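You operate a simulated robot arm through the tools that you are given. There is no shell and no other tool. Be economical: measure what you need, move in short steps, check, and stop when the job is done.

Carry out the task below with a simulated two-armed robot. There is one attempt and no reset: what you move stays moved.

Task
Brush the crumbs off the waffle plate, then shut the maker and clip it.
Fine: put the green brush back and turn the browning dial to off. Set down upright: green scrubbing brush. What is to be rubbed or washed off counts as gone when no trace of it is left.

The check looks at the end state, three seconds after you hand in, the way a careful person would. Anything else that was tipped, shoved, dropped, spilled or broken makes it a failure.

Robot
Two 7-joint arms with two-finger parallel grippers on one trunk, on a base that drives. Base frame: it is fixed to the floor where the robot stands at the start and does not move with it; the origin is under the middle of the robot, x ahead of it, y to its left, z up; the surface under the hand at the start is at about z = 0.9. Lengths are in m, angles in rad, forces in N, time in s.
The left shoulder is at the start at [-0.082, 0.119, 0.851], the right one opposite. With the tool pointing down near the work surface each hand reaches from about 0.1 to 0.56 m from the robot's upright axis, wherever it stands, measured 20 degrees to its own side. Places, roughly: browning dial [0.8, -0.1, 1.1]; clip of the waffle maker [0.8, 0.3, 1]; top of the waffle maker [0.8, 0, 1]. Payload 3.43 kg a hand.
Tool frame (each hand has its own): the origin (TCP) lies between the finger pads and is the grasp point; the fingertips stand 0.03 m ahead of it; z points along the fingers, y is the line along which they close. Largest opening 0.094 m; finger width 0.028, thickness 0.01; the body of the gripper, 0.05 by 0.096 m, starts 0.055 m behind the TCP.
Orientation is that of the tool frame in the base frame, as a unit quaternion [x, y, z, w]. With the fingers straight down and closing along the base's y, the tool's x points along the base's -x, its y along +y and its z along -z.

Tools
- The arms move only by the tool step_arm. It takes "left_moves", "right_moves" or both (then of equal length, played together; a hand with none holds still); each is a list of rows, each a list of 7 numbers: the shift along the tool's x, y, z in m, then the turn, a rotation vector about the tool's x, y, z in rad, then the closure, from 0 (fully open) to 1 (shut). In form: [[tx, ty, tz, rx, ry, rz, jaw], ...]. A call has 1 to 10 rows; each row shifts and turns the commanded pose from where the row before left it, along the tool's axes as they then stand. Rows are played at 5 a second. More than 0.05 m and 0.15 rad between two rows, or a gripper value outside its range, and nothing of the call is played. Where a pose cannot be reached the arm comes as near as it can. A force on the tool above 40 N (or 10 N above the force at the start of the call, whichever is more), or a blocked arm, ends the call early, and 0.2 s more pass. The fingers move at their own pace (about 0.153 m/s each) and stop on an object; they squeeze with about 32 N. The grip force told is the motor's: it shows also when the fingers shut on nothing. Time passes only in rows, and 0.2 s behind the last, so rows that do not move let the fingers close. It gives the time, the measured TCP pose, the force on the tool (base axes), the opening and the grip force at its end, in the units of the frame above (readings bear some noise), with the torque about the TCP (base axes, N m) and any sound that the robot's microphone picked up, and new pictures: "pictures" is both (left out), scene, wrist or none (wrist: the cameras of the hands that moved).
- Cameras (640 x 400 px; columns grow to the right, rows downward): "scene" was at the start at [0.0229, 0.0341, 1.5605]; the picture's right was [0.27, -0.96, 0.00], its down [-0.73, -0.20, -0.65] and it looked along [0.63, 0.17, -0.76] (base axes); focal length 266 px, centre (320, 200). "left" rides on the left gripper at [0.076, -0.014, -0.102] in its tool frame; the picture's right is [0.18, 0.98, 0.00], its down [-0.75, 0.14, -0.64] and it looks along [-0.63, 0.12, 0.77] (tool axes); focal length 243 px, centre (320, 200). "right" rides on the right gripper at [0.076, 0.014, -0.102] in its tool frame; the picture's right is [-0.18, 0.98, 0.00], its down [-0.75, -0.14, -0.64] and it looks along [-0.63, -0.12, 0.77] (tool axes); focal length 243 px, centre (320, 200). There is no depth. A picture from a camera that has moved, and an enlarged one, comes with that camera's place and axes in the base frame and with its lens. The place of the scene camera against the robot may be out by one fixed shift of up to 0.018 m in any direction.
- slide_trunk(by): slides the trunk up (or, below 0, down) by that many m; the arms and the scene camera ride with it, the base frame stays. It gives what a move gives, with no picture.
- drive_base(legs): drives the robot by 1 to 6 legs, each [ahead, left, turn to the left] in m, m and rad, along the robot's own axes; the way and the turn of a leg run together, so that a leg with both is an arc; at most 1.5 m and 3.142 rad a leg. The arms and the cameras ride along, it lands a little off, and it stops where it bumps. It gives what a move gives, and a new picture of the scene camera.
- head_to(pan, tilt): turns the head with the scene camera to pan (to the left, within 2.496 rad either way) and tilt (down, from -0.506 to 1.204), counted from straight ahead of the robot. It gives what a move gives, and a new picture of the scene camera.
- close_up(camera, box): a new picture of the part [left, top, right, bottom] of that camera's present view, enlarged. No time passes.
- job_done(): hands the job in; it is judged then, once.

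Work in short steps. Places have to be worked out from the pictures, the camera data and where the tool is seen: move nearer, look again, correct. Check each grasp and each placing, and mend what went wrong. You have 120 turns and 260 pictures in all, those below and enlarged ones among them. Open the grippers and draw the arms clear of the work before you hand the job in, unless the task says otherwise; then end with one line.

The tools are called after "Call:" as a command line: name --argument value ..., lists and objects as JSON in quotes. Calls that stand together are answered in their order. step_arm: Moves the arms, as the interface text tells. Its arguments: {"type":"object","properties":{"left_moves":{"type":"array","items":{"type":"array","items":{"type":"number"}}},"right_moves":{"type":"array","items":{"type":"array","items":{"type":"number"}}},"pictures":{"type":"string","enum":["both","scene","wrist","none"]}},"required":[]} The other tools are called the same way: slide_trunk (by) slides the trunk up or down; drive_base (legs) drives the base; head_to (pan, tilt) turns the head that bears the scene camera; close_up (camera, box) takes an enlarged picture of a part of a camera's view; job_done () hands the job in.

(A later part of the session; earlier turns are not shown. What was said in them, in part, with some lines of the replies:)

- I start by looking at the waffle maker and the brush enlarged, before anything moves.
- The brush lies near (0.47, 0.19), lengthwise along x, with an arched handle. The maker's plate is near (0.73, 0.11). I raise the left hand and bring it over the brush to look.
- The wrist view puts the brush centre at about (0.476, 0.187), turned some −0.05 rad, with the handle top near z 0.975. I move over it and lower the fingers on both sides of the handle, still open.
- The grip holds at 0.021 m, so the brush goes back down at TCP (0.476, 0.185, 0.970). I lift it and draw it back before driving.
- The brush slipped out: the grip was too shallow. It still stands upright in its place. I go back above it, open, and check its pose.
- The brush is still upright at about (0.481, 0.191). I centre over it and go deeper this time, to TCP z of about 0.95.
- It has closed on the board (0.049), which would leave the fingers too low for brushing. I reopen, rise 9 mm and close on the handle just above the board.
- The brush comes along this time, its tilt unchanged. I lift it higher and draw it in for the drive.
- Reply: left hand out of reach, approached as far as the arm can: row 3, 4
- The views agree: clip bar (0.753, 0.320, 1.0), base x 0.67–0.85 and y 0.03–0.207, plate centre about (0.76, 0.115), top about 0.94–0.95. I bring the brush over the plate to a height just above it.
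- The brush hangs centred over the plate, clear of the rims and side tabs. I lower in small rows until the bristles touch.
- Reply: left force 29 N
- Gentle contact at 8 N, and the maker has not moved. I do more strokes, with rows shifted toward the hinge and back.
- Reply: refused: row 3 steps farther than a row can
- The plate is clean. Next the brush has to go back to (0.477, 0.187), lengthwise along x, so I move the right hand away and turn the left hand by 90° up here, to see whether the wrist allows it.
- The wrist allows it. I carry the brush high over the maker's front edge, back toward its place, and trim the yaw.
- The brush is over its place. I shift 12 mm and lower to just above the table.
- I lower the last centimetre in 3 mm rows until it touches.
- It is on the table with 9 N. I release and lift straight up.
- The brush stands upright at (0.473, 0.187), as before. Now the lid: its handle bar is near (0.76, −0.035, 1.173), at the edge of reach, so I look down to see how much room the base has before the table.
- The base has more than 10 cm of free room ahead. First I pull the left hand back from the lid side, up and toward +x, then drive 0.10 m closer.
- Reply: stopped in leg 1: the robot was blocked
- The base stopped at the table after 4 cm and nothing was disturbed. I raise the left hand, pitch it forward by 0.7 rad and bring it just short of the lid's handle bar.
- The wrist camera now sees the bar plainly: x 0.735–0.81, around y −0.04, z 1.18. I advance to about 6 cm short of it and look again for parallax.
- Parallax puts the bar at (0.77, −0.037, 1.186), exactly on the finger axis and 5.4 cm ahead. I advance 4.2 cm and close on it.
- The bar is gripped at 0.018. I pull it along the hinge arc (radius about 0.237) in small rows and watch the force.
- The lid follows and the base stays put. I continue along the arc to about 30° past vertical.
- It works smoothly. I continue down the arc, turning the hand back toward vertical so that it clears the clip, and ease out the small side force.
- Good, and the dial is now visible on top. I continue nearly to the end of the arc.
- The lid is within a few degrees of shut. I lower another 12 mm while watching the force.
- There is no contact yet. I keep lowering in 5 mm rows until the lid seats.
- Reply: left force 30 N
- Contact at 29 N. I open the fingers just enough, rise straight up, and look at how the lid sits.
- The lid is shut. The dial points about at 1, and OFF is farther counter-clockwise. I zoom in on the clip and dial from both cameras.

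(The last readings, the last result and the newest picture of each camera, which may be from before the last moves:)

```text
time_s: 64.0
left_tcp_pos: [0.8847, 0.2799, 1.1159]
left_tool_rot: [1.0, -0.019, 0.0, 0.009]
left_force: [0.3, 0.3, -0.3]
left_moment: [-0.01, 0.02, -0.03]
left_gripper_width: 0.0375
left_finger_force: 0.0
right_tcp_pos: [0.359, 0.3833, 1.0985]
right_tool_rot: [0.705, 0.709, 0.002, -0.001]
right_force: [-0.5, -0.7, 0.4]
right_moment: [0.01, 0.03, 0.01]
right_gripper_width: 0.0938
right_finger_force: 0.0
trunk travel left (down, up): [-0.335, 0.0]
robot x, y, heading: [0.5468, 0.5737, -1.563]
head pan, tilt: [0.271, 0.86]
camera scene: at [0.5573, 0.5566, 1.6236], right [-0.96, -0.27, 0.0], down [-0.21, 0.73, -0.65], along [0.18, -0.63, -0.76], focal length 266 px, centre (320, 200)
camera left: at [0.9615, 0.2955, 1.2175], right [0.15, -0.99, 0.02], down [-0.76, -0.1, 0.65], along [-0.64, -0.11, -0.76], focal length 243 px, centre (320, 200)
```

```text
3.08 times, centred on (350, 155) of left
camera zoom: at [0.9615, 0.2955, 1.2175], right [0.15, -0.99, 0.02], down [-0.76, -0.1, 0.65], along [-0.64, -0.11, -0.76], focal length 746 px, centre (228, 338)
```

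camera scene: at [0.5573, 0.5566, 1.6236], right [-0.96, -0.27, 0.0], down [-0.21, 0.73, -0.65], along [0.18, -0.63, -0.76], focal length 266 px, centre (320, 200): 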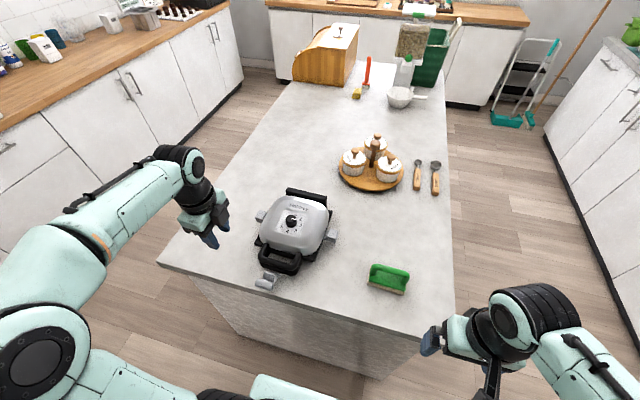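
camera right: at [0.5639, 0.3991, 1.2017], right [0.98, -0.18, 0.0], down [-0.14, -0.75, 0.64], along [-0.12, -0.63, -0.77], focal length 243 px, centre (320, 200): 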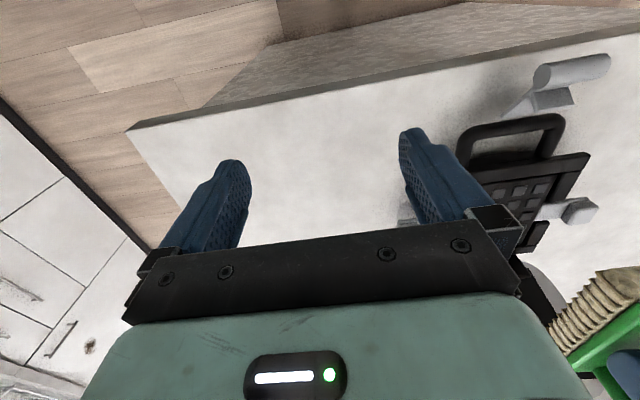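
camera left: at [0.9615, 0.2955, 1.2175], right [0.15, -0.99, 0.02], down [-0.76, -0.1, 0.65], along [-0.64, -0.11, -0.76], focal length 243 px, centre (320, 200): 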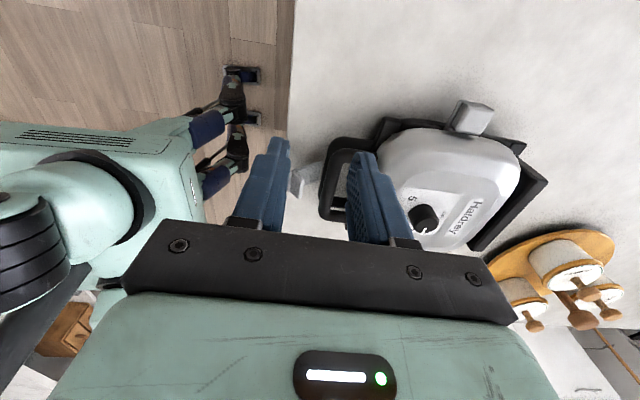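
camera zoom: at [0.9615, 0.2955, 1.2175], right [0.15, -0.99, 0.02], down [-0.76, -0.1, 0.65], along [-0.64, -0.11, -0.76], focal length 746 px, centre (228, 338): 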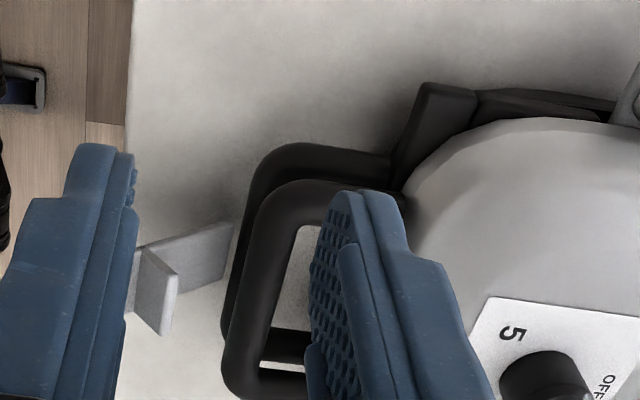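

The clip is a lever whose hook plate swings up over the lid's bar, pushed by its cylinder at about (0.765, 0.322, 0.97). I shift the left hand so its camera sees the lever between the fingers.

Call:
step_arm --left_moves '[[0, -0.03, 0, 0, 0, 0, 0.2], [0, -0.03, 0, 0, 0, 0, 0], [0, 0, 0, 0, 0, 0, 0]]' --pictures "wrist"

Call:
close_up --camera "left" --box '[220, 80, 420, 220]'

```text
time_s: 64.8
left_tcp_pos: [0.885, 0.3385, 1.116]
left_tool_rot: [1.0, -0.017, 0.0, 0.009]
left_force: [-0.9, -0.2, 0.1]
left_moment: [0.01, -0.01, -0.01]
left_gripper_width: 0.094
left_finger_force: 0.0
right_tcp_pos: [0.3582, 0.3833, 1.0999]
right_tool_rot: [0.706, 0.708, 0.001, 0.0]
right_force: [0.6, -0.1, 0.7]
right_moment: [0.03, -0.01, 0.02]
right_gripper_width: 0.0939
right_finger_force: 0.0
trunk travel left (down, up): [-0.335, 0.0]
robot x, y, heading: [0.544, 0.5728, -1.561]
head pan, tilt: [0.271, 0.86]
camera left: at [0.9598, 0.3532, 1.2181], right [0.15, -0.99, 0.02], down [-0.76, -0.1, 0.64], along [-0.64, -0.11, -0.76], focal length 243 px, centre (320, 200)
```

left: 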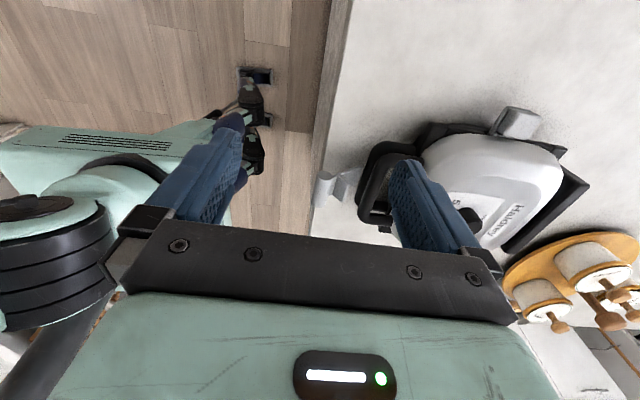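

```text
2.86 times, centred on (320, 150) of left
camera zoom: at [0.9598, 0.3532, 1.2181], right [0.15, -0.99, 0.02], down [-0.76, -0.1, 0.64], along [-0.64, -0.11, -0.76], focal length 693 px, centre (320, 343)
```

zoom: 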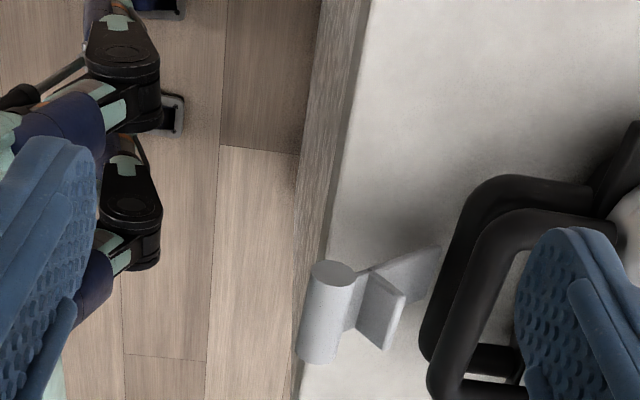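

From three views the cylinder centre is at (0.766, 0.317, 0.968). I close the fingers and bring them down behind it, on the table-edge side at y 0.375.

Call:
step_arm --left_moves '[[-0.02, -0.03, 0, 0, 0, 0, 1], [-0.04, -0.004, 0, 0, 0, 0, 1], [-0.04, 0, 0, 0, 0, 0, 1], [-0.02, 0, 0, 0, 0, 0, 1], [0, 0, 0.04, 0, 0, 0, 1], [0, 0, 0.04, 0, 0, 0, 1], [0, 0, 0.04, 0, 0, 0, 1], [0, 0, 0.008, 0, 0, 0, 1], [0, 0, 0, 0, 0, 0, 1]]' --pictures "both"

Call:
close_up --camera "scene" --box '[240, 200, 340, 320]'

```text
time_s: 66.8
left_tcp_pos: [0.7662, 0.3733, 0.9874]
left_tool_rot: [1.0, -0.017, 0.0, 0.009]
left_force: [0.2, -0.6, -0.1]
left_moment: [0.0, 0.01, 0.02]
left_gripper_width: 0.0
left_finger_force: 32.0
right_tcp_pos: [0.3602, 0.3834, 1.0999]
right_tool_rot: [0.705, 0.709, 0.0, -0.001]
right_force: [-0.1, 0.3, 0.0]
right_moment: [-0.03, 0.04, -0.03]
right_gripper_width: 0.0938
right_finger_force: 0.2
trunk travel left (down, up): [-0.335, 0.0]
robot x, y, heading: [0.545, 0.5705, -1.568]
head pan, tilt: [0.271, 0.86]
camera scene: at [0.5566, 0.5567, 1.6236], right [-0.96, -0.27, 0.0], down [-0.21, 0.73, -0.65], along [0.18, -0.63, -0.76], focal length 266 px, centre (320, 200)
camera left: at [0.8431, 0.3876, 1.0897], right [0.15, -0.99, 0.02], down [-0.76, -0.1, 0.64], along [-0.64, -0.11, -0.76], focal length 243 px, centre (320, 200)
```

scene: 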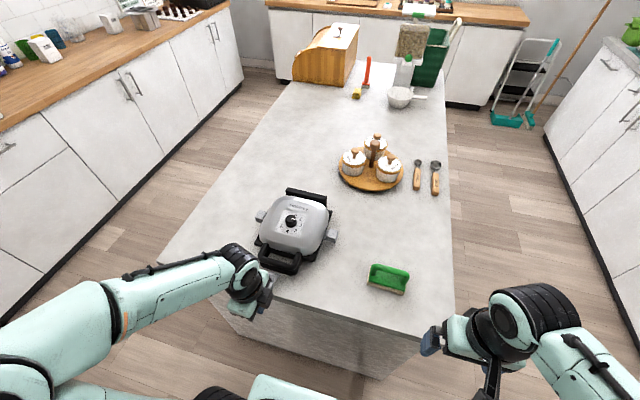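
left: 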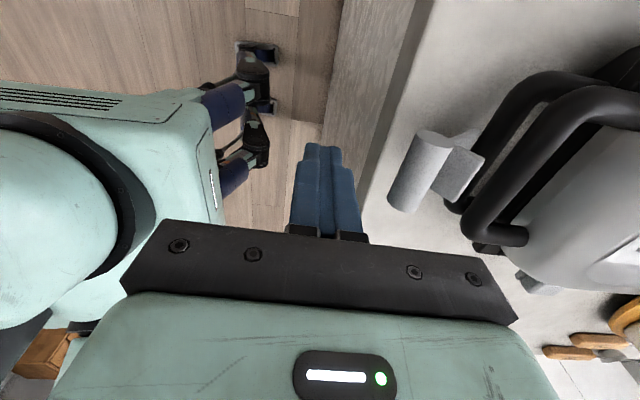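

```text
3.33 times, centred on (290, 260) of scene
camera zoom: at [0.5566, 0.5567, 1.6236], right [-0.96, -0.27, 0.0], down [-0.21, 0.73, -0.65], along [0.18, -0.63, -0.76], focal length 886 px, centre (420, 0)
```

zoom: 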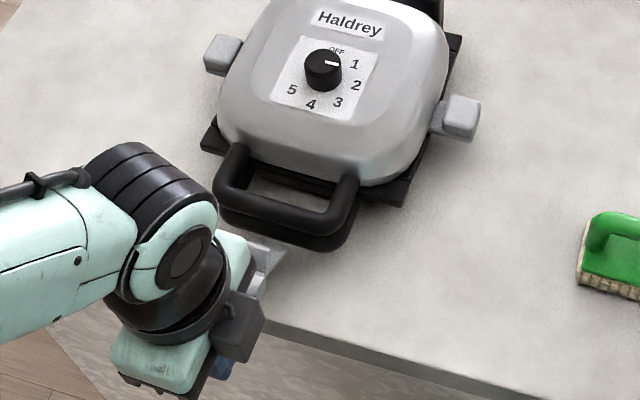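

The fingers stand right behind the cylinder. I push toward the maker, rising a little along the lever's arc.

Call:
step_arm --left_moves '[[0, 0.015, 0.004, 0, 0, 0, 1], [0, 0.015, 0, 0, 0, 0, 1], [0, 0.012, -0.004, 0, 0, 0, 1], [0, 0.012, -0.008, 0, 0, 0, 1], [0, 0.012, -0.007, 0, 0, 0, 1]]' --pictures "wrist"

```text
time_s: 68.0
left_tcp_pos: [0.7638, 0.3048, 1.0027]
left_tool_rot: [1.0, -0.016, -0.001, 0.01]
left_force: [-0.9, -0.4, 0.5]
left_moment: [-0.03, 0.02, 0.03]
left_gripper_width: 0.0002
left_finger_force: 31.3
right_tcp_pos: [0.3586, 0.3824, 1.0997]
right_tool_rot: [0.705, 0.709, 0.001, -0.001]
right_force: [0.4, -0.6, 1.0]
right_moment: [0.03, 0.04, 0.01]
right_gripper_width: 0.0939
right_finger_force: 0.0
trunk travel left (down, up): [-0.335, 0.0]
robot x, y, heading: [0.5421, 0.5725, -1.568]
head pan, tilt: [0.271, 0.86]
camera left: at [0.8401, 0.3206, 1.1064], right [0.15, -0.99, 0.02], down [-0.76, -0.1, 0.64], along [-0.64, -0.11, -0.76], focal length 243 px, centre (320, 200)
```

left: 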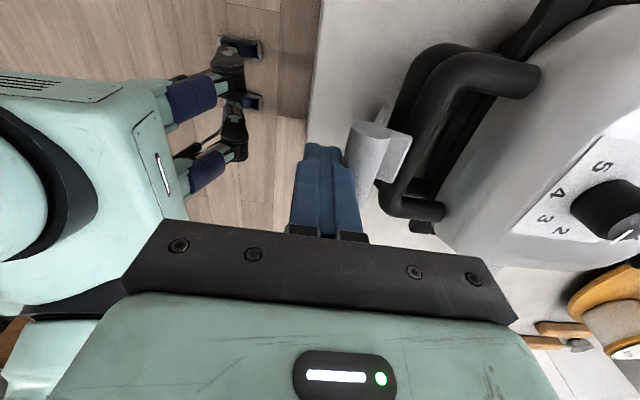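

The lever swings easily. I keep pushing until the hook meets the bar.

Call:
step_arm --left_moves '[[0, 0.01, -0.004, 0, 0, 0, 1], [0, 0.008, -0.003, 0, 0, 0, 1], [0, 0.006, -0.001, 0, 0, 0, 1], [0, 0.006, 0, 0, 0, 0, 1]]' --pictures "wrist"

```text
time_s: 69.0
left_tcp_pos: [0.7616, 0.2778, 1.0118]
left_tool_rot: [1.0, -0.018, 0.0, 0.008]
left_force: [-1.0, 4.0, 0.8]
left_moment: [0.04, -0.03, 0.03]
left_gripper_width: 0.0
left_finger_force: 31.3
right_tcp_pos: [0.3581, 0.3829, 1.0997]
right_tool_rot: [0.706, 0.709, 0.0, 0.0]
right_force: [-1.2, -0.4, -0.2]
right_moment: [0.0, 0.01, 0.0]
right_gripper_width: 0.0938
right_finger_force: 0.2
trunk travel left (down, up): [-0.335, 0.0]
robot x, y, heading: [0.5408, 0.5739, -1.569]
head pan, tilt: [0.271, 0.86]
camera left: at [0.8385, 0.293, 1.1136], right [0.15, -0.99, 0.02], down [-0.76, -0.1, 0.64], along [-0.64, -0.11, -0.76], focal length 243 px, centre (320, 200)
```

left: 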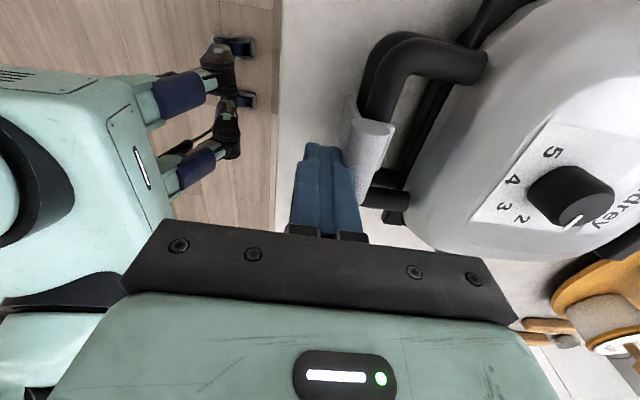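

4 N of resistance so far, with the hook plate over the bar. I press a little further to seat it.

Call:
step_arm --left_moves '[[0, 0.004, 0, 0, 0, 0, 1], [0, 0.004, 0, 0, 0, 0, 1], [0, 0.004, 0, 0, 0, 0, 1]]' --pictures "wrist"

Call:
close_up --camera "left" --box '[300, 20, 500, 240]'

```text
time_s: 69.8
left_tcp_pos: [0.7634, 0.2648, 1.0116]
left_tool_rot: [1.0, -0.017, 0.0, 0.008]
left_force: [0.5, 5.3, -4.7]
left_moment: [0.07, 0.02, 0.04]
left_gripper_width: 0.0
left_finger_force: 31.7
right_tcp_pos: [0.3583, 0.3825, 1.0993]
right_tool_rot: [0.705, 0.709, 0.0, -0.001]
right_force: [-0.1, -0.3, -1.2]
right_moment: [0.0, 0.01, 0.0]
right_gripper_width: 0.094
right_finger_force: 0.0
trunk travel left (down, up): [-0.335, 0.0]
robot x, y, heading: [0.5437, 0.5718, -1.568]
head pan, tilt: [0.271, 0.86]
camera left: at [0.8386, 0.2811, 1.1141], right [0.15, -0.99, 0.02], down [-0.76, -0.1, 0.64], along [-0.64, -0.11, -0.76], focal length 243 px, centre (320, 200)
```

left: 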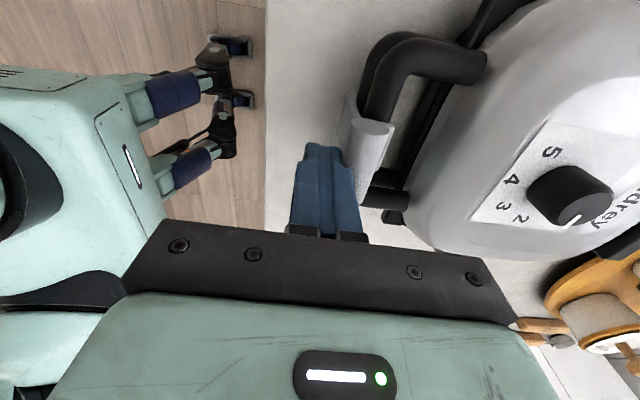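

```text
1.82 times, centred on (400, 130) of left
camera zoom: at [0.8386, 0.2811, 1.1141], right [0.15, -0.99, 0.02], down [-0.76, -0.1, 0.64], along [-0.64, -0.11, -0.76], focal length 441 px, centre (174, 327)
```

zoom: 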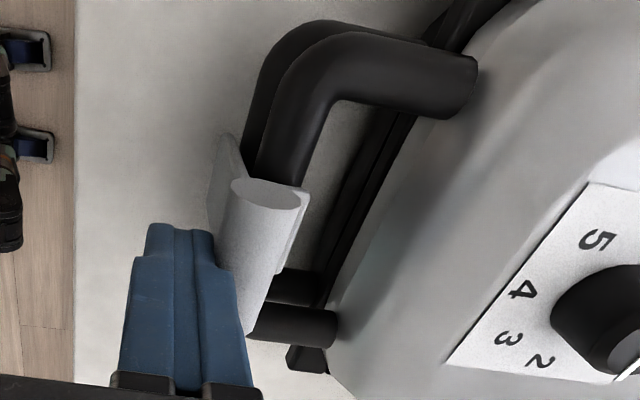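

The maker appears to have slid a little during that push, so I stop pushing and check the clip and the maker's position in the scene view.

Call:
step_arm --left_moves '[[0, -0.03, 0, 0, 0, 0, 1], [0, -0.03, -0.03, 0, 0, 0, 1], [0.01, -0.01, -0.045, 0, 0, 0, 1], [0.045, 0, -0.01, 0, 0, 0, 1], [0.045, 0, 0, 0, 0, 0, 1]]' --pictures "both"

Call:
close_up --camera "scene" --box '[240, 170, 350, 300]'

Call:
close_up --camera "scene" --box '[250, 235, 310, 295]'

```text
time_s: 71.0
left_tcp_pos: [0.8654, 0.3318, 1.0957]
left_tool_rot: [1.0, -0.017, 0.0, 0.009]
left_force: [1.5, -0.1, -0.4]
left_moment: [0.02, 0.0, -0.01]
left_gripper_width: 0.0002
left_finger_force: 31.8
right_tcp_pos: [0.3589, 0.3841, 1.099]
right_tool_rot: [0.705, 0.71, 0.001, -0.001]
right_force: [-0.3, 0.2, 0.4]
right_moment: [-0.03, -0.01, 0.0]
right_gripper_width: 0.0942
right_finger_force: 0.0
trunk travel left (down, up): [-0.335, 0.0]
robot x, y, heading: [0.5443, 0.576, -1.57]
head pan, tilt: [0.271, 0.86]
camera scene: at [0.5573, 0.5566, 1.6236], right [-0.96, -0.27, 0.0], down [-0.21, 0.73, -0.65], along [0.18, -0.63, -0.76], focal length 266 px, centre (320, 200)
camera left: at [0.9428, 0.3484, 1.1984], right [0.15, -0.99, 0.02], down [-0.76, -0.1, 0.64], along [-0.64, -0.11, -0.76], focal length 243 px, centre (320, 200)
```

scene: 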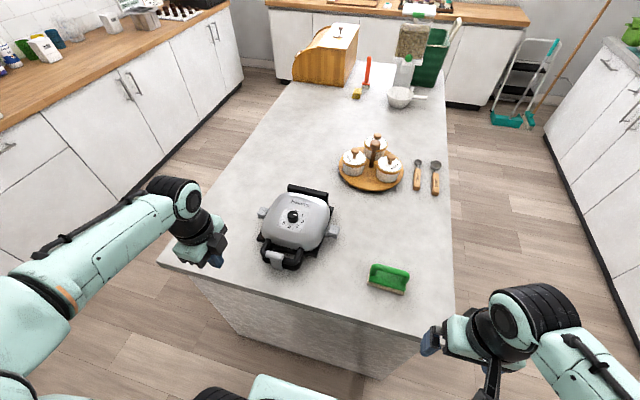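
left: 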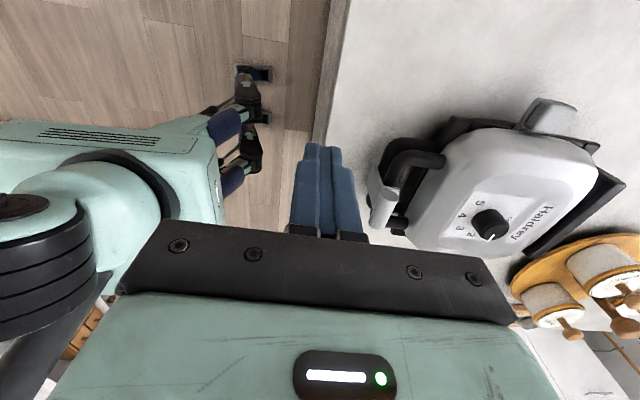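

```text
3.08 times, centred on (295, 235) of scene
camera zoom: at [0.5573, 0.5566, 1.6236], right [-0.96, -0.27, 0.0], down [-0.21, 0.73, -0.65], along [0.18, -0.63, -0.76], focal length 818 px, centre (397, 92)
```

zoom: 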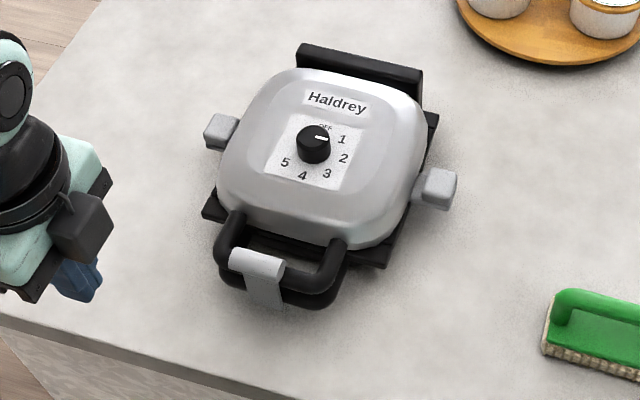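

```text
6.67 times, centred on (280, 265) of scene
camera zoom: at [0.5573, 0.5566, 1.6236], right [-0.96, -0.27, 0.0], down [-0.21, 0.73, -0.65], along [0.18, -0.63, -0.76], focal length 1772 px, centre (587, -233)
```

zoom: 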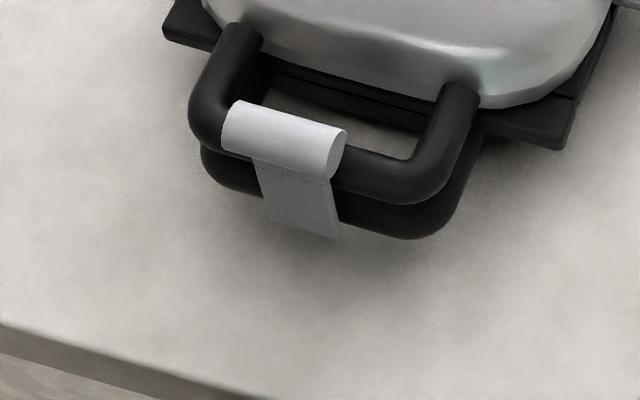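

The hook sits upright over the bar. The maker slid only about 1 cm. I check the hook in the side view from the left camera.

Call:
close_up --camera "left" --box '[350, 120, 450, 250]'

Call:
close_up --camera "scene" --box '[275, 195, 315, 235]'

```text
3.08 times, centred on (400, 185) of left
camera zoom: at [0.9428, 0.3484, 1.1984], right [0.15, -0.99, 0.02], down [-0.76, -0.1, 0.64], along [-0.64, -0.11, -0.76], focal length 746 px, centre (74, 246)
```

zoom: 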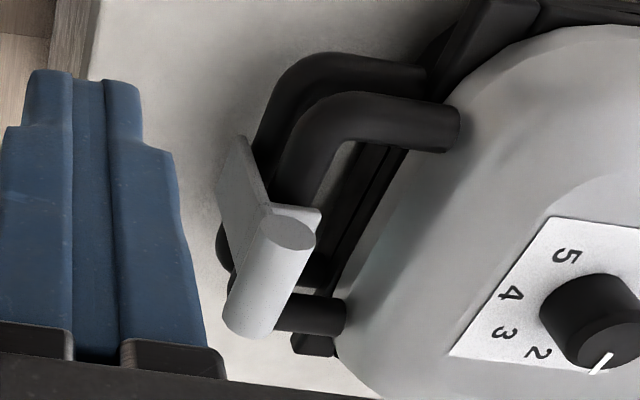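

```text
10.00 times, centred on (295, 215) of scene
camera zoom: at [0.5573, 0.5566, 1.6236], right [-0.96, -0.27, 0.0], down [-0.21, 0.73, -0.65], along [0.18, -0.63, -0.76], focal length 2657 px, centre (570, 50)
```

zoom: 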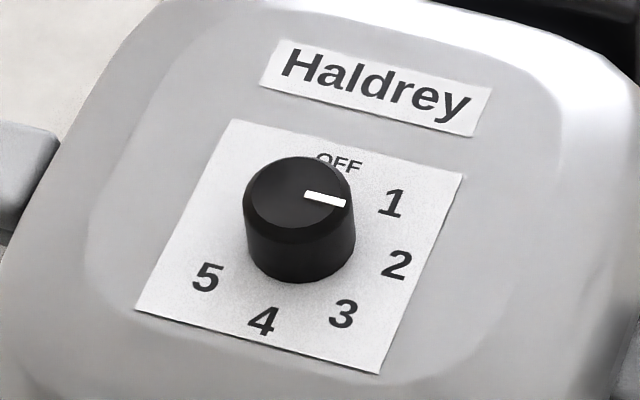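

The hook lies flat over the bar: it is clipped. The dial points at 2 (toward −x) with OFF toward −y, so it needs about 90° counter-clockwise. The knob's top is near (0.765, 0.119, 1.01), so I bring the opened left hand above it.

Call:
step_arm --left_moves '[[0, 0.04, -0.01, 0, 0, 0, 0.5], [0, 0.045, 0, 0, 0, 0, 0.2], [0, 0.045, 0, 0, 0, 0, 0.2], [-0.03, 0.035, 0, 0, 0, 0, 0.2], [-0.03, 0.035, 0, 0, 0, 0, 0.2], [-0.04, 0.01, 0, 0, 0, 0, 0.2], [0, 0, 0, 0, 0, 0, 0.2]]' --pictures "wrist"

Call:
close_up --camera "left" --box '[240, 60, 400, 220]'

```text
time_s: 72.6
left_tcp_pos: [0.7567, 0.1249, 1.1092]
left_tool_rot: [1.0, -0.018, 0.0, 0.009]
left_force: [0.9, 0.4, 0.7]
left_moment: [0.02, 0.01, -0.01]
left_gripper_width: 0.0752
left_finger_force: 0.1
right_tcp_pos: [0.3592, 0.3838, 1.0993]
right_tool_rot: [0.706, 0.709, 0.0, -0.001]
right_force: [0.2, -0.7, 0.2]
right_moment: [-0.01, 0.01, 0.02]
right_gripper_width: 0.094
right_finger_force: 0.0
trunk travel left (down, up): [-0.335, 0.0]
robot x, y, heading: [0.543, 0.5707, -1.565]
head pan, tilt: [0.271, 0.86]
camera left: at [0.8326, 0.1403, 1.2125], right [0.15, -0.99, 0.02], down [-0.76, -0.1, 0.64], along [-0.64, -0.11, -0.76], focal length 243 px, centre (320, 200)
```

left: 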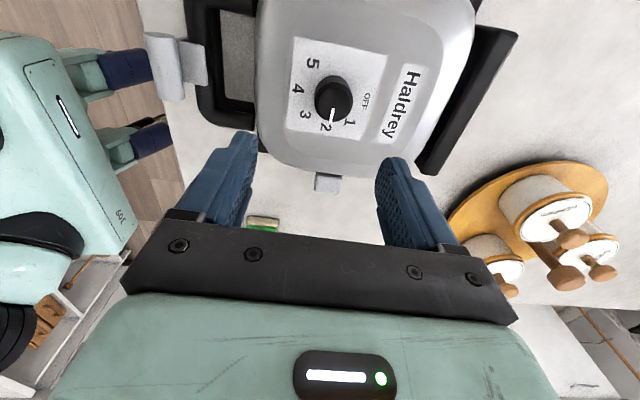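

```text
2.50 times, centred on (320, 140) of left
camera zoom: at [0.8326, 0.1403, 1.2125], right [0.15, -0.99, 0.02], down [-0.76, -0.1, 0.64], along [-0.64, -0.11, -0.76], focal length 606 px, centre (320, 350)
```

zoom: 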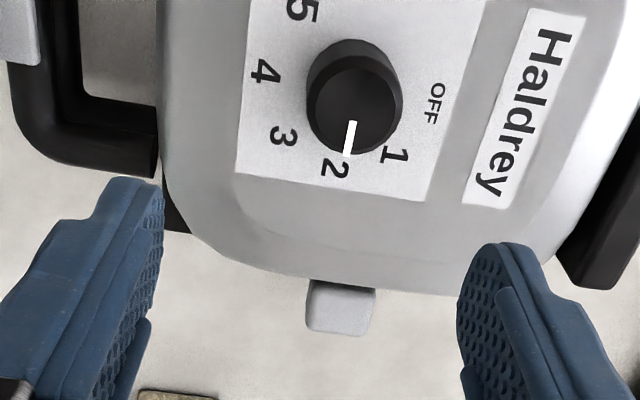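

The wrist view confirms the pointer at 2 and the knob axis at (0.767, 0.115). I centre on it and go down to z 1.035 with the fingers open.

Call:
step_arm --left_moves '[[0.0105, 0.0095, 0, 0, 0, 0, 0.3], [0, 0, 0.035, 0, 0, 0, 0.3], [0, 0, 0.035, 0, 0, 0, 0.3], [0, 0, 0, 0, 0, 0, 0.3]]' --pictures "wrist"

```text
time_s: 73.6
left_tcp_pos: [0.767, 0.1144, 1.0397]
left_tool_rot: [1.0, -0.017, 0.0, 0.008]
left_force: [-0.3, -0.4, -0.3]
left_moment: [0.02, -0.03, 0.01]
left_gripper_width: 0.0658
left_finger_force: 0.1
right_tcp_pos: [0.3591, 0.3838, 1.1011]
right_tool_rot: [0.705, 0.709, 0.001, -0.001]
right_force: [-0.3, 0.3, 0.0]
right_moment: [0.01, 0.01, -0.01]
right_gripper_width: 0.0941
right_finger_force: 0.0
trunk travel left (down, up): [-0.335, 0.0]
robot x, y, heading: [0.5403, 0.5705, -1.566]
head pan, tilt: [0.271, 0.86]
camera left: at [0.844, 0.1306, 1.1418], right [0.15, -0.99, 0.02], down [-0.76, -0.1, 0.64], along [-0.64, -0.11, -0.76], focal length 243 px, centre (320, 200)
```

left: 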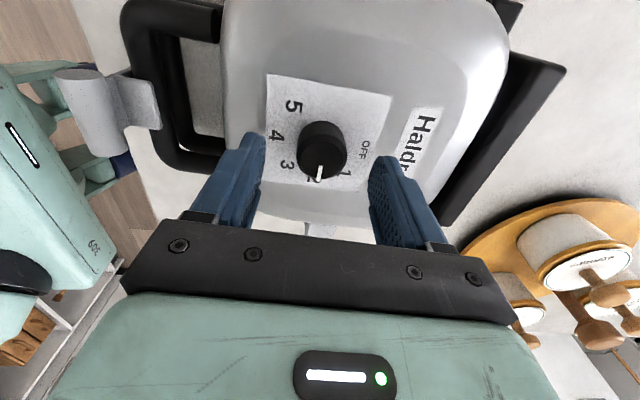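

It is centred. I lower 15 mm more, checking for contact with the lid.

Call:
step_arm --left_moves '[[0, -0.001, 0.007, 0, 0, 0, 0.3], [0, 0, 0.005, 0, 0, 0, 0.3], [0, 0, 0.004, 0, 0, 0, 0.3]]' --pictures "wrist"

Call:
close_up --camera "left" --box '[220, 60, 420, 240]'

```text
time_s: 74.4
left_tcp_pos: [0.7683, 0.1162, 1.0216]
left_tool_rot: [1.0, -0.017, 0.0, 0.01]
left_force: [1.1, 0.5, 0.2]
left_moment: [0.02, 0.01, -0.02]
left_gripper_width: 0.0661
left_finger_force: 0.1
right_tcp_pos: [0.3591, 0.3841, 1.0985]
right_tool_rot: [0.705, 0.709, 0.001, -0.001]
right_force: [0.2, -0.5, 0.0]
right_moment: [0.02, 0.01, -0.01]
right_gripper_width: 0.094
right_finger_force: 0.0
trunk travel left (down, up): [-0.335, 0.0]
robot x, y, heading: [0.5439, 0.5725, -1.568]
head pan, tilt: [0.271, 0.86]
camera left: at [0.8445, 0.1314, 1.1252], right [0.15, -0.99, 0.02], down [-0.76, -0.1, 0.64], along [-0.64, -0.11, -0.76], focal length 243 px, centre (320, 200)
```

left: 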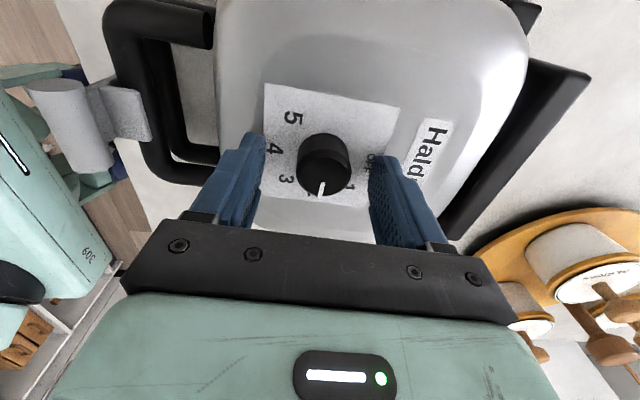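

```text
2.22 times, centred on (320, 150) of left
camera zoom: at [0.8445, 0.1314, 1.1252], right [0.15, -0.99, 0.02], down [-0.76, -0.1, 0.64], along [-0.64, -0.11, -0.76], focal length 539 px, centre (320, 311)
```

zoom: 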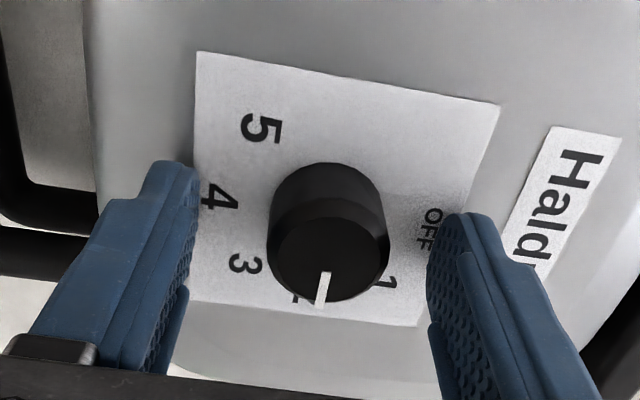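

The knob sits about 4 mm toward −y of the finger middle. I correct that and close gently on it.

Call:
step_arm --left_moves '[[0, 0.004, 0, 0, 0, 0, 0.4], [0, 0, 0, 0, 0, 0, 0.6], [0, 0, 0, 0, 0, 0, 0.8], [0, 0, 0, 0, 0, 0, 0.8]]' --pictures "wrist"

```text
time_s: 75.4
left_tcp_pos: [0.7683, 0.1127, 1.023]
left_tool_rot: [1.0, -0.017, 0.0, 0.008]
left_force: [-0.1, 7.7, 0.4]
left_moment: [0.27, -0.07, 0.03]
left_gripper_width: 0.0313
left_finger_force: 31.9
right_tcp_pos: [0.3583, 0.3852, 1.0988]
right_tool_rot: [0.705, 0.709, 0.0, 0.0]
right_force: [0.6, 0.2, -0.8]
right_moment: [0.01, -0.02, 0.0]
right_gripper_width: 0.0941
right_finger_force: 0.0
trunk travel left (down, up): [-0.335, 0.0]
robot x, y, heading: [0.5439, 0.5731, -1.569]
head pan, tilt: [0.271, 0.86]
camera left: at [0.8443, 0.1289, 1.1253], right [0.15, -0.99, 0.02], down [-0.76, -0.1, 0.64], along [-0.64, -0.11, -0.76], focal length 243 px, centre (320, 200)
```

left: 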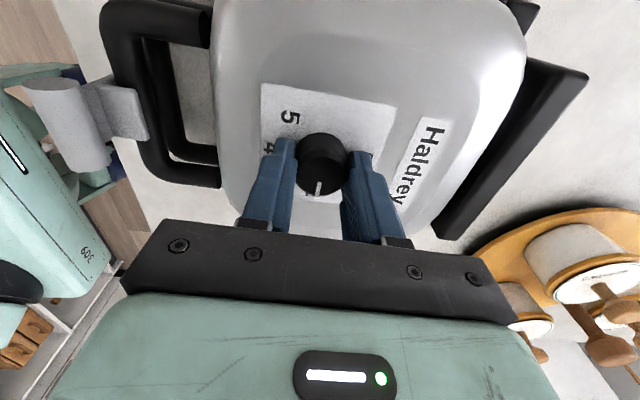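

The knob is gripped at 0.031. I ease 3 mm to relieve the side force and turn counter-clockwise by the first half.

Call:
step_arm --left_moves '[[0, -0.003, 0, 0, 0, 0, 0.8], [0, 0, 0, 0, 0, -0.15, 0.8], [0, 0, 0, 0, 0, -0.15, 0.8], [0, 0, 0, 0, 0, -0.15, 0.8], [0, 0, 0, 0, 0, -0.15, 0.8], [0, 0, 0, 0, 0, -0.15, 0.8]]' --pictures "wrist"

Call:
close_up --camera "scene" --box '[240, 170, 350, 300]'

```text
time_s: 76.8
left_tcp_pos: [0.768, 0.1142, 1.0233]
left_tool_rot: [0.936, 0.351, -0.003, 0.008]
left_force: [2.1, -4.2, -0.2]
left_moment: [0.2, -0.48, -0.01]
left_gripper_width: 0.031
left_finger_force: 32.3
right_tcp_pos: [0.3588, 0.382, 1.0993]
right_tool_rot: [0.705, 0.709, 0.0, -0.001]
right_force: [0.1, 0.5, -0.7]
right_moment: [-0.01, 0.0, 0.01]
right_gripper_width: 0.0939
right_finger_force: 0.0
trunk travel left (down, up): [-0.335, 0.0]
robot x, y, heading: [0.5423, 0.5719, -1.561]
head pan, tilt: [0.271, 0.86]
camera left: at [0.8155, 0.1792, 1.1246], right [0.79, -0.62, 0.01], down [-0.47, -0.59, 0.65], along [-0.4, -0.52, -0.76], focal length 243 px, centre (320, 200)
```

left: 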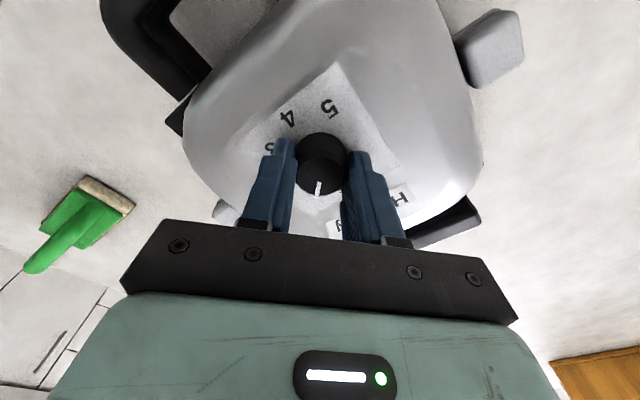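

```text
3.08 times, centred on (295, 235) of scene
camera zoom: at [0.5569, 0.5554, 1.6236], right [-0.96, -0.27, 0.0], down [-0.21, 0.73, -0.65], along [0.18, -0.63, -0.76], focal length 818 px, centre (397, 92)
```

zoom: 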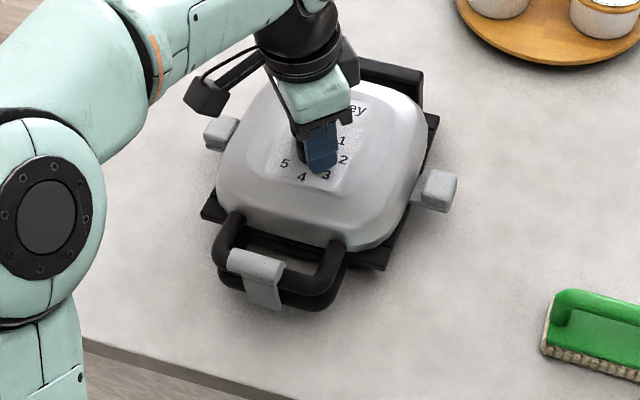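

The knob turns with the hand and the maker stays. I turn the rest, to about 88° in all.

Call:
step_arm --left_moves '[[0, 0, 0, 0, 0, -0.15, 0.8], [0, 0, 0, 0, 0, -0.15, 0.8], [0, 0, 0, 0, 0, -0.15, 0.8], [0, 0, 0, 0, 0, -0.15, 0.8], [0, 0, 0, 0, 0, -0.15, 0.8], [0, 0, 0, 0, 0, -0.03, 0.8]]' --pictures "wrist"

Call:
close_up --camera "left" --box '[220, 60, 420, 240]'

```text
time_s: 78.2
left_tcp_pos: [0.7675, 0.1144, 1.0233]
left_tool_rot: [0.732, 0.681, -0.007, 0.007]
left_force: [2.2, -1.0, -0.1]
left_moment: [0.15, -0.1, 0.02]
left_gripper_width: 0.0311
left_finger_force: 31.9
right_tcp_pos: [0.3577, 0.3822, 1.1003]
right_tool_rot: [0.706, 0.709, 0.0, -0.001]
right_force: [0.1, 0.0, -0.8]
right_moment: [0.0, 0.0, -0.01]
right_gripper_width: 0.0941
right_finger_force: 0.0
trunk travel left (down, up): [-0.335, 0.0]
robot x, y, heading: [0.5436, 0.5736, -1.567]
head pan, tilt: [0.271, 0.86]
camera left: at [0.7594, 0.1952, 1.1245], right [0.99, 0.11, 0.0], down [0.09, -0.75, 0.65], along [0.07, -0.65, -0.76], focal length 243 px, centre (320, 200)
```

left: 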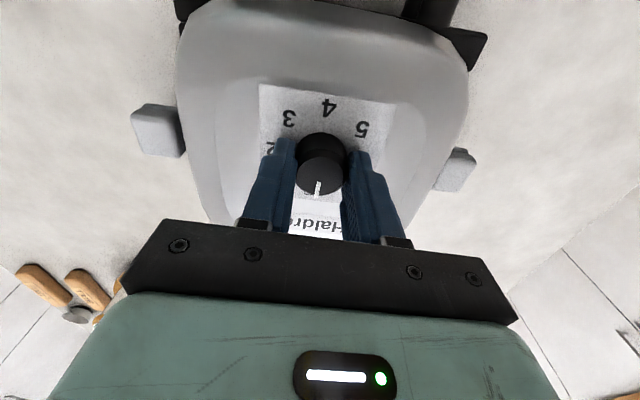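

```text
2.22 times, centred on (320, 150) of left
camera zoom: at [0.7594, 0.1952, 1.1245], right [0.99, 0.11, 0.0], down [0.09, -0.75, 0.65], along [0.07, -0.65, -0.76], focal length 539 px, centre (320, 311)
```

zoom: 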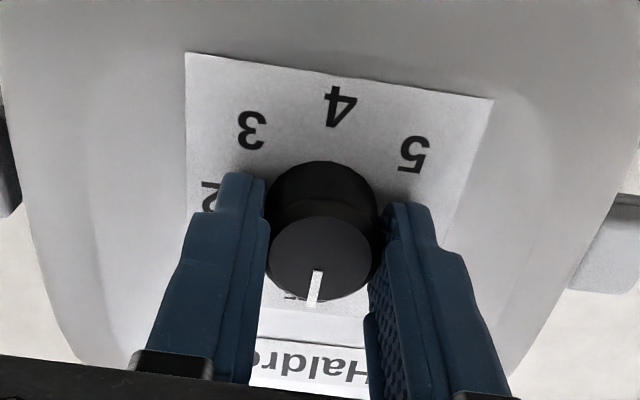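

The pointer lines up with OFF. I release, rise and check from above.

Call:
step_arm --left_moves '[[0, 0, 0, 0, 0, 0, 0.5], [0, 0, 0, 0, 0, 0, 0.3], [0, 0, -0.03, 0, 0, 0, 0.3], [0, 0, -0.04, 0, 0, 0, 0.3], [0, 0, -0.03, 0, 0, 0, 0.3], [0, 0, 0, 0, 0, 0, 0.3]]' --pictures "wrist"

Call:
close_up --camera "left" --box '[240, 40, 400, 200]'

```text
time_s: 79.6
left_tcp_pos: [0.7679, 0.1161, 1.1227]
left_tool_rot: [0.733, 0.68, -0.006, 0.007]
left_force: [0.0, 1.0, -0.3]
left_moment: [-0.01, 0.0, -0.02]
left_gripper_width: 0.0658
left_finger_force: 0.1
right_tcp_pos: [0.3585, 0.3845, 1.0991]
right_tool_rot: [0.706, 0.708, 0.0, -0.001]
right_force: [1.0, 0.1, 0.5]
right_moment: [-0.01, -0.01, -0.03]
right_gripper_width: 0.0938
right_finger_force: 0.0
trunk travel left (down, up): [-0.335, 0.0]
robot x, y, heading: [0.5406, 0.5706, -1.563]
head pan, tilt: [0.271, 0.86]
camera left: at [0.7588, 0.1966, 1.2246], right [0.99, 0.11, 0.0], down [0.08, -0.75, 0.66], along [0.07, -0.65, -0.76], focal length 243 px, centre (320, 200)
```

left: 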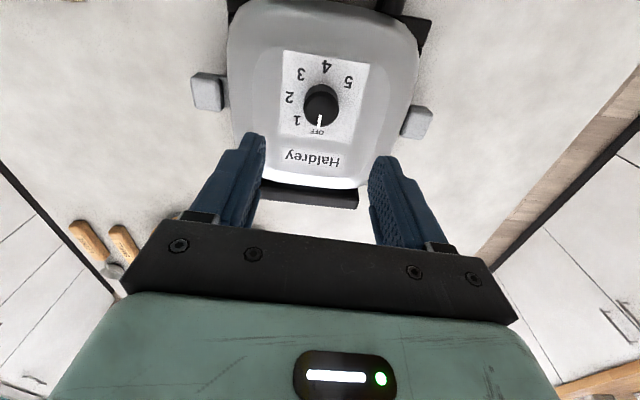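

```text
2.50 times, centred on (320, 120) of left
camera zoom: at [0.7588, 0.1966, 1.2246], right [0.99, 0.11, 0.0], down [0.08, -0.75, 0.66], along [0.07, -0.65, -0.76], focal length 606 px, centre (320, 400)
```

zoom: 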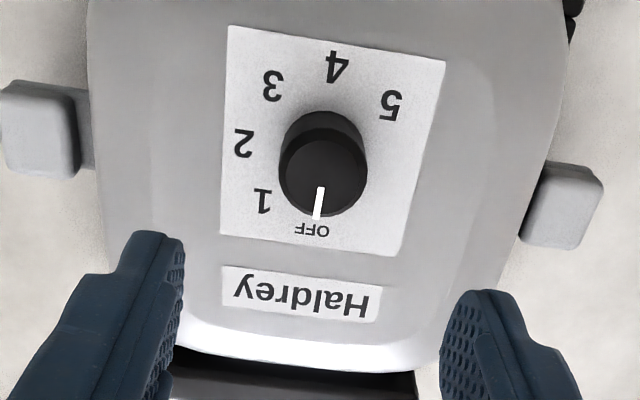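

The dial is at OFF. I withdraw the left hand toward the robot and check the whole scene.

Call:
step_arm --left_moves '[[0, 0.02, -0.03, 0, 0, 0, 0], [0.02, 0.035, 0, 0, 0, 0, 0], [0.03, 0.03, 0, 0, 0, 0, 0], [0.04, 0.02, 0, 0, 0, 0, 0], [0.045, 0, 0, 0, 0, 0, 0], [0.045, 0, 0, 0, 0, 0, 0], [0.04, 0, 0, 0, 0, 0, 0]]' --pictures "both"

Call:
close_up --camera "scene" --box '[240, 170, 350, 300]'

Call:
close_up --camera "scene" --box '[345, 235, 435, 315]'

```text
time_s: 81.2
left_tcp_pos: [0.8931, 0.3308, 1.1503]
left_tool_rot: [0.733, 0.68, -0.006, 0.007]
left_force: [-1.2, -0.8, -0.4]
left_moment: [-0.01, -0.01, -0.02]
left_gripper_width: 0.0939
left_finger_force: 0.0
right_tcp_pos: [0.3587, 0.3846, 1.1]
right_tool_rot: [0.705, 0.709, -0.001, 0.001]
right_force: [-0.5, 0.0, 0.3]
right_moment: [-0.03, 0.0, -0.03]
right_gripper_width: 0.0942
right_finger_force: 0.0
trunk travel left (down, up): [-0.335, 0.0]
robot x, y, heading: [0.5426, 0.5739, -1.566]
head pan, tilt: [0.271, 0.86]
camera scene: at [0.5566, 0.558, 1.6236], right [-0.96, -0.27, 0.0], down [-0.21, 0.73, -0.65], along [0.18, -0.63, -0.76], focal length 266 px, centre (320, 200)
camera left: at [0.8834, 0.4121, 1.2515], right [0.99, 0.11, 0.0], down [0.08, -0.75, 0.66], along [0.07, -0.65, -0.75], focal length 243 px, centre (320, 200)
```

scene: 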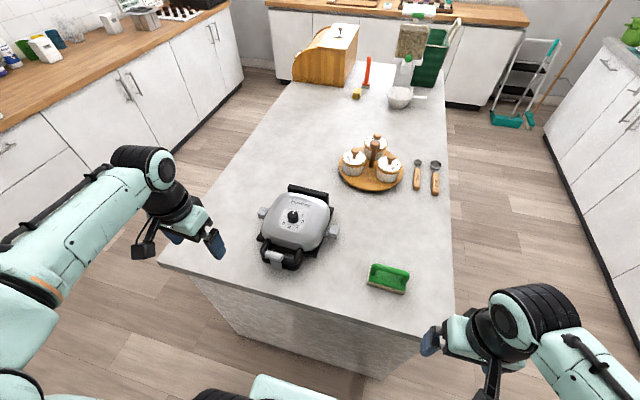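
left: 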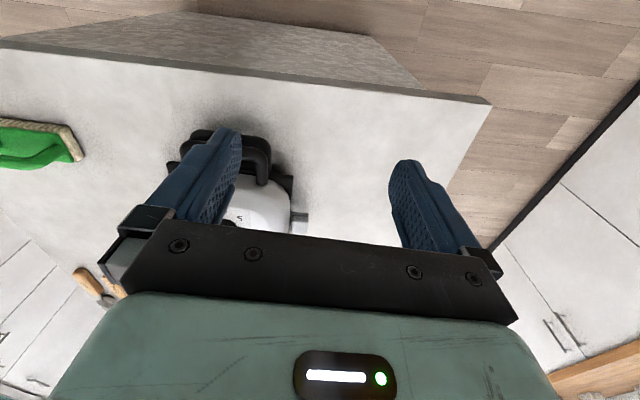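

```text
3.08 times, centred on (295, 235) of scene
camera zoom: at [0.5566, 0.558, 1.6236], right [-0.96, -0.27, 0.0], down [-0.21, 0.73, -0.65], along [0.18, -0.63, -0.76], focal length 818 px, centre (397, 92)
```

zoom: 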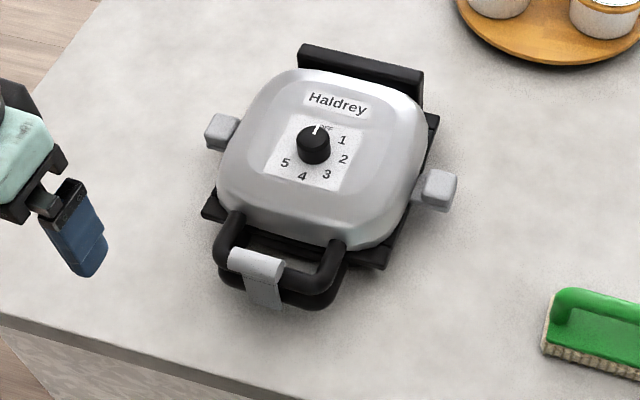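

```text
5.00 times, centred on (390, 275) of scene
camera zoom: at [0.5566, 0.558, 1.6236], right [-0.96, -0.27, 0.0], down [-0.21, 0.73, -0.65], along [0.18, -0.63, -0.76], focal length 1329 px, centre (-30, -175)
```

zoom: 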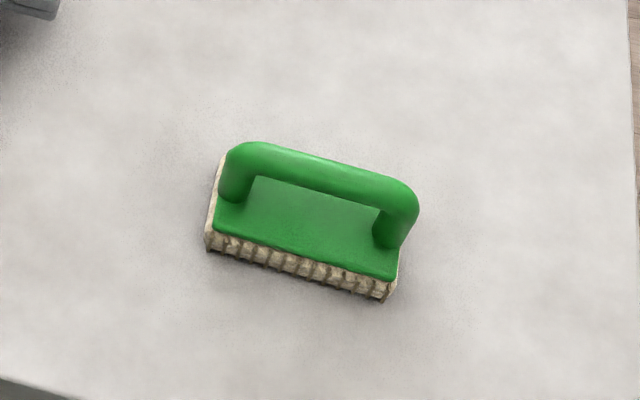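

Everything looks right. For certainty about lid and clip I take a lower side view: the left hand is turned to look along −x and pitched flatter, clear of the maker.

Call:
step_arm --left_moves '[[0, 0.03, 0, 0, 0, 0.15, 1], [0, 0.03, 0, 0, 0, 0.15, 1], [0, 0, 0, 0, 0, 0.15, 1], [0, 0, 0, 0, 0, 0.15, 1], [0, 0, 0, 0, 0, 0.15, 1], [0, 0, 0, 0, 0, 0.15, 1], [0, 0, 0, 0, 0, 0.15, 1], [0, 0, 0, 0, 0, 0.15, 1], [0, 0, 0, 0, 0, 0.15, 1], [0, 0, 0, 0, 0, 0.15, 1]]' --pictures "none"

Call:
step_arm --left_moves '[[0, 0, 0, 0, -0.15, 0, 1], [0, 0, 0, 0, -0.15, 0, 1], [0, 0, 0, 0, -0.15, 0, 1], [0, 0, 0, 0, -0.15, 0, 1], [0, 0, 0.02, 0, -0.1, 0, 1]]' --pictures "wrist"

```text
time_s: 83.4
left_tcp_pos: [0.9483, 0.3201, 1.1497]
left_tool_rot: [1.0, -0.004, 0.001, 0.01]
left_force: [-0.1, -0.2, 0.2]
left_moment: [0.03, 0.02, 0.0]
left_gripper_width: 0.0001
left_finger_force: 31.7
right_tcp_pos: [0.358, 0.3838, 1.0993]
right_tool_rot: [0.705, 0.709, 0.0, -0.001]
right_force: [0.2, -0.4, -0.5]
right_moment: [0.03, 0.01, 0.01]
right_gripper_width: 0.094
right_finger_force: 0.0
trunk travel left (down, up): [-0.335, 0.0]
robot x, y, heading: [0.5421, 0.572, -1.563]
head pan, tilt: [0.271, 0.86]
```

```text
time_s: 84.6
left_tcp_pos: [0.9373, 0.3193, 1.1332]
left_tool_rot: [0.939, -0.006, -0.345, 0.009]
left_force: [0.0, 0.0, 0.7]
left_moment: [0.01, 0.01, 0.01]
left_gripper_width: 0.0
left_finger_force: 31.8
right_tcp_pos: [0.3583, 0.3838, 1.0995]
right_tool_rot: [0.705, 0.709, 0.001, 0.0]
right_force: [-0.5, 0.4, 0.1]
right_moment: [-0.01, 0.0, -0.02]
right_gripper_width: 0.0943
right_finger_force: 0.1
trunk travel left (down, up): [-0.335, 0.0]
robot x, y, heading: [0.5416, 0.573, -1.566]
head pan, tilt: [0.271, 0.86]
camera left: at [1.0612, 0.3363, 1.1622], right [0.14, -0.99, -0.1], down [-0.16, -0.12, 0.98], along [-0.98, -0.12, -0.17], focal length 243 px, centre (320, 200)
```

left: 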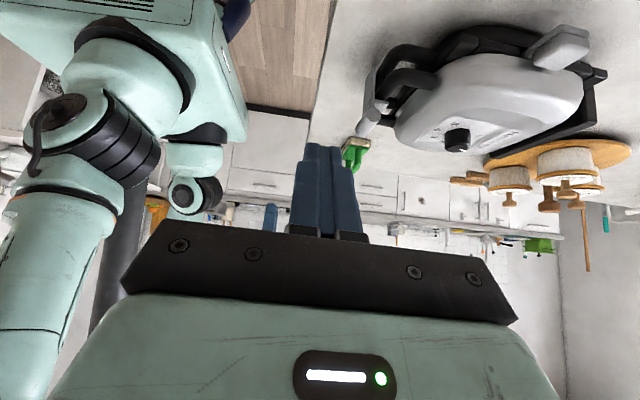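

Good side view, although upside down. I enlarge the clip and the lid seam.

Call:
close_up --camera "left" --box '[350, 30, 450, 150]'

Call:
close_up --camera "left" --box '[350, 10, 620, 180]'

```text
3.33 times, centred on (400, 90) of left
camera zoom: at [1.0612, 0.3363, 1.1622], right [0.14, -0.99, -0.1], down [-0.16, -0.12, 0.98], along [-0.98, -0.12, -0.17], focal length 809 px, centre (53, 567)
```

zoom: 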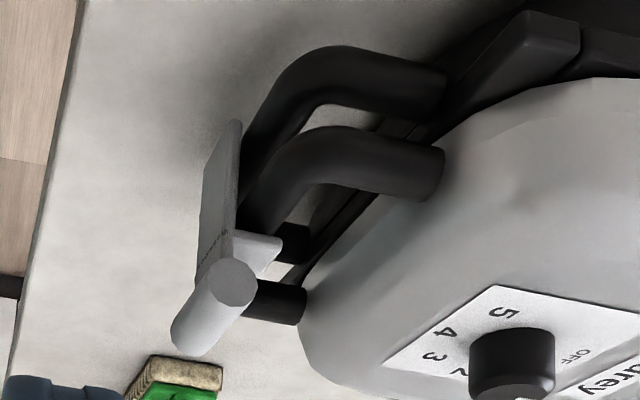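

```text
2.35 times, centred on (485, 95) of left
camera zoom: at [1.0612, 0.3363, 1.1622], right [0.14, -0.99, -0.1], down [-0.16, -0.12, 0.98], along [-0.98, -0.12, -0.17], focal length 571 px, centre (-68, 447)
```

zoom: 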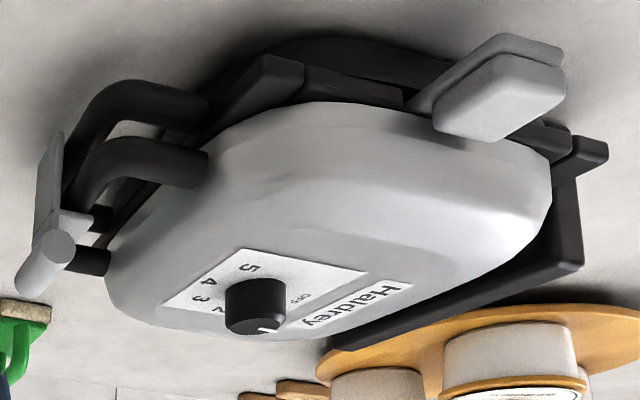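

The hook lies over the lid's bar with the lever flush, the lid is parallel and seated, and the dial is at OFF. I open the left gripper and back the robot away to clear the work.

Call:
step_arm --left_moves '[[0, -0.02, -0.02, 0, 0, 0, 0.5], [0, -0.02, -0.02, 0, 0, 0, 0], [0, 0, 0, 0, 0, 0, 0]]' --pictures "none"

Call:
drive_base --legs '[[-0.17, 0, 0]]'

```text
time_s: 85.4
left_tcp_pos: [0.9649, 0.3576, 1.1644]
left_tool_rot: [0.939, -0.005, -0.343, 0.008]
left_force: [-0.4, -0.2, -0.1]
left_moment: [0.01, 0.0, 0.02]
left_gripper_width: 0.0941
left_finger_force: 0.0
right_tcp_pos: [0.3588, 0.3842, 1.1]
right_tool_rot: [0.705, 0.709, 0.001, 0.0]
right_force: [-0.9, -0.5, 0.3]
right_moment: [-0.02, 0.0, -0.02]
right_gripper_width: 0.0939
right_finger_force: 0.0
trunk travel left (down, up): [-0.335, 0.0]
robot x, y, heading: [0.5424, 0.5705, -1.564]
head pan, tilt: [0.271, 0.86]
```

```text
time_s: 86.8
left_tcp_pos: [0.9626, 0.529, 1.1638]
left_tool_rot: [0.939, -0.005, -0.343, 0.008]
left_force: [0.1, 0.7, 0.0]
left_moment: [-0.01, 0.03, 0.03]
left_gripper_width: 0.094
left_finger_force: 0.0
right_tcp_pos: [0.3586, 0.554, 1.1005]
right_tool_rot: [0.705, 0.709, 0.0, -0.001]
right_force: [-0.8, 0.3, -0.2]
right_moment: [0.01, 0.01, 0.02]
right_gripper_width: 0.0942
right_finger_force: 0.1
trunk travel left (down, up): [-0.335, 0.0]
robot x, y, heading: [0.542, 0.7465, -1.573]
head pan, tilt: [0.271, 0.86]
camera scene: at [0.5558, 0.728, 1.6239], right [-0.96, -0.27, 0.0], down [-0.21, 0.73, -0.65], along [0.18, -0.63, -0.76], focal length 266 px, centre (320, 200)
```

scene: 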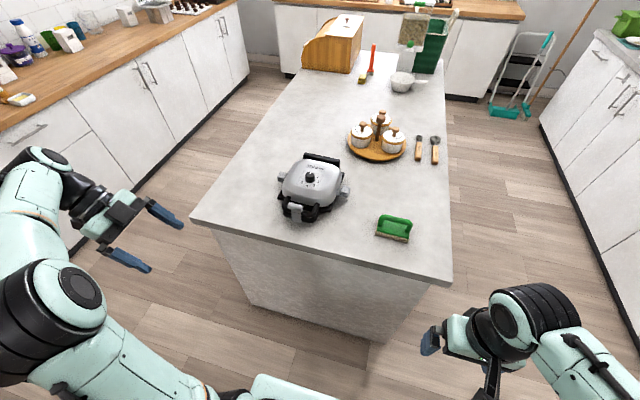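

Everything is in place, and both arms are clear with the grippers open. I hand in.

Call:
job_done

```text
The job is handed in.
```

The crumbs are brushed off, the waffle maker is shut and clipped, the browning dial is on OFF, and the green brush stands upright back in its place. While I pushed the clip closed, the maker slid about 1 cm on the table.
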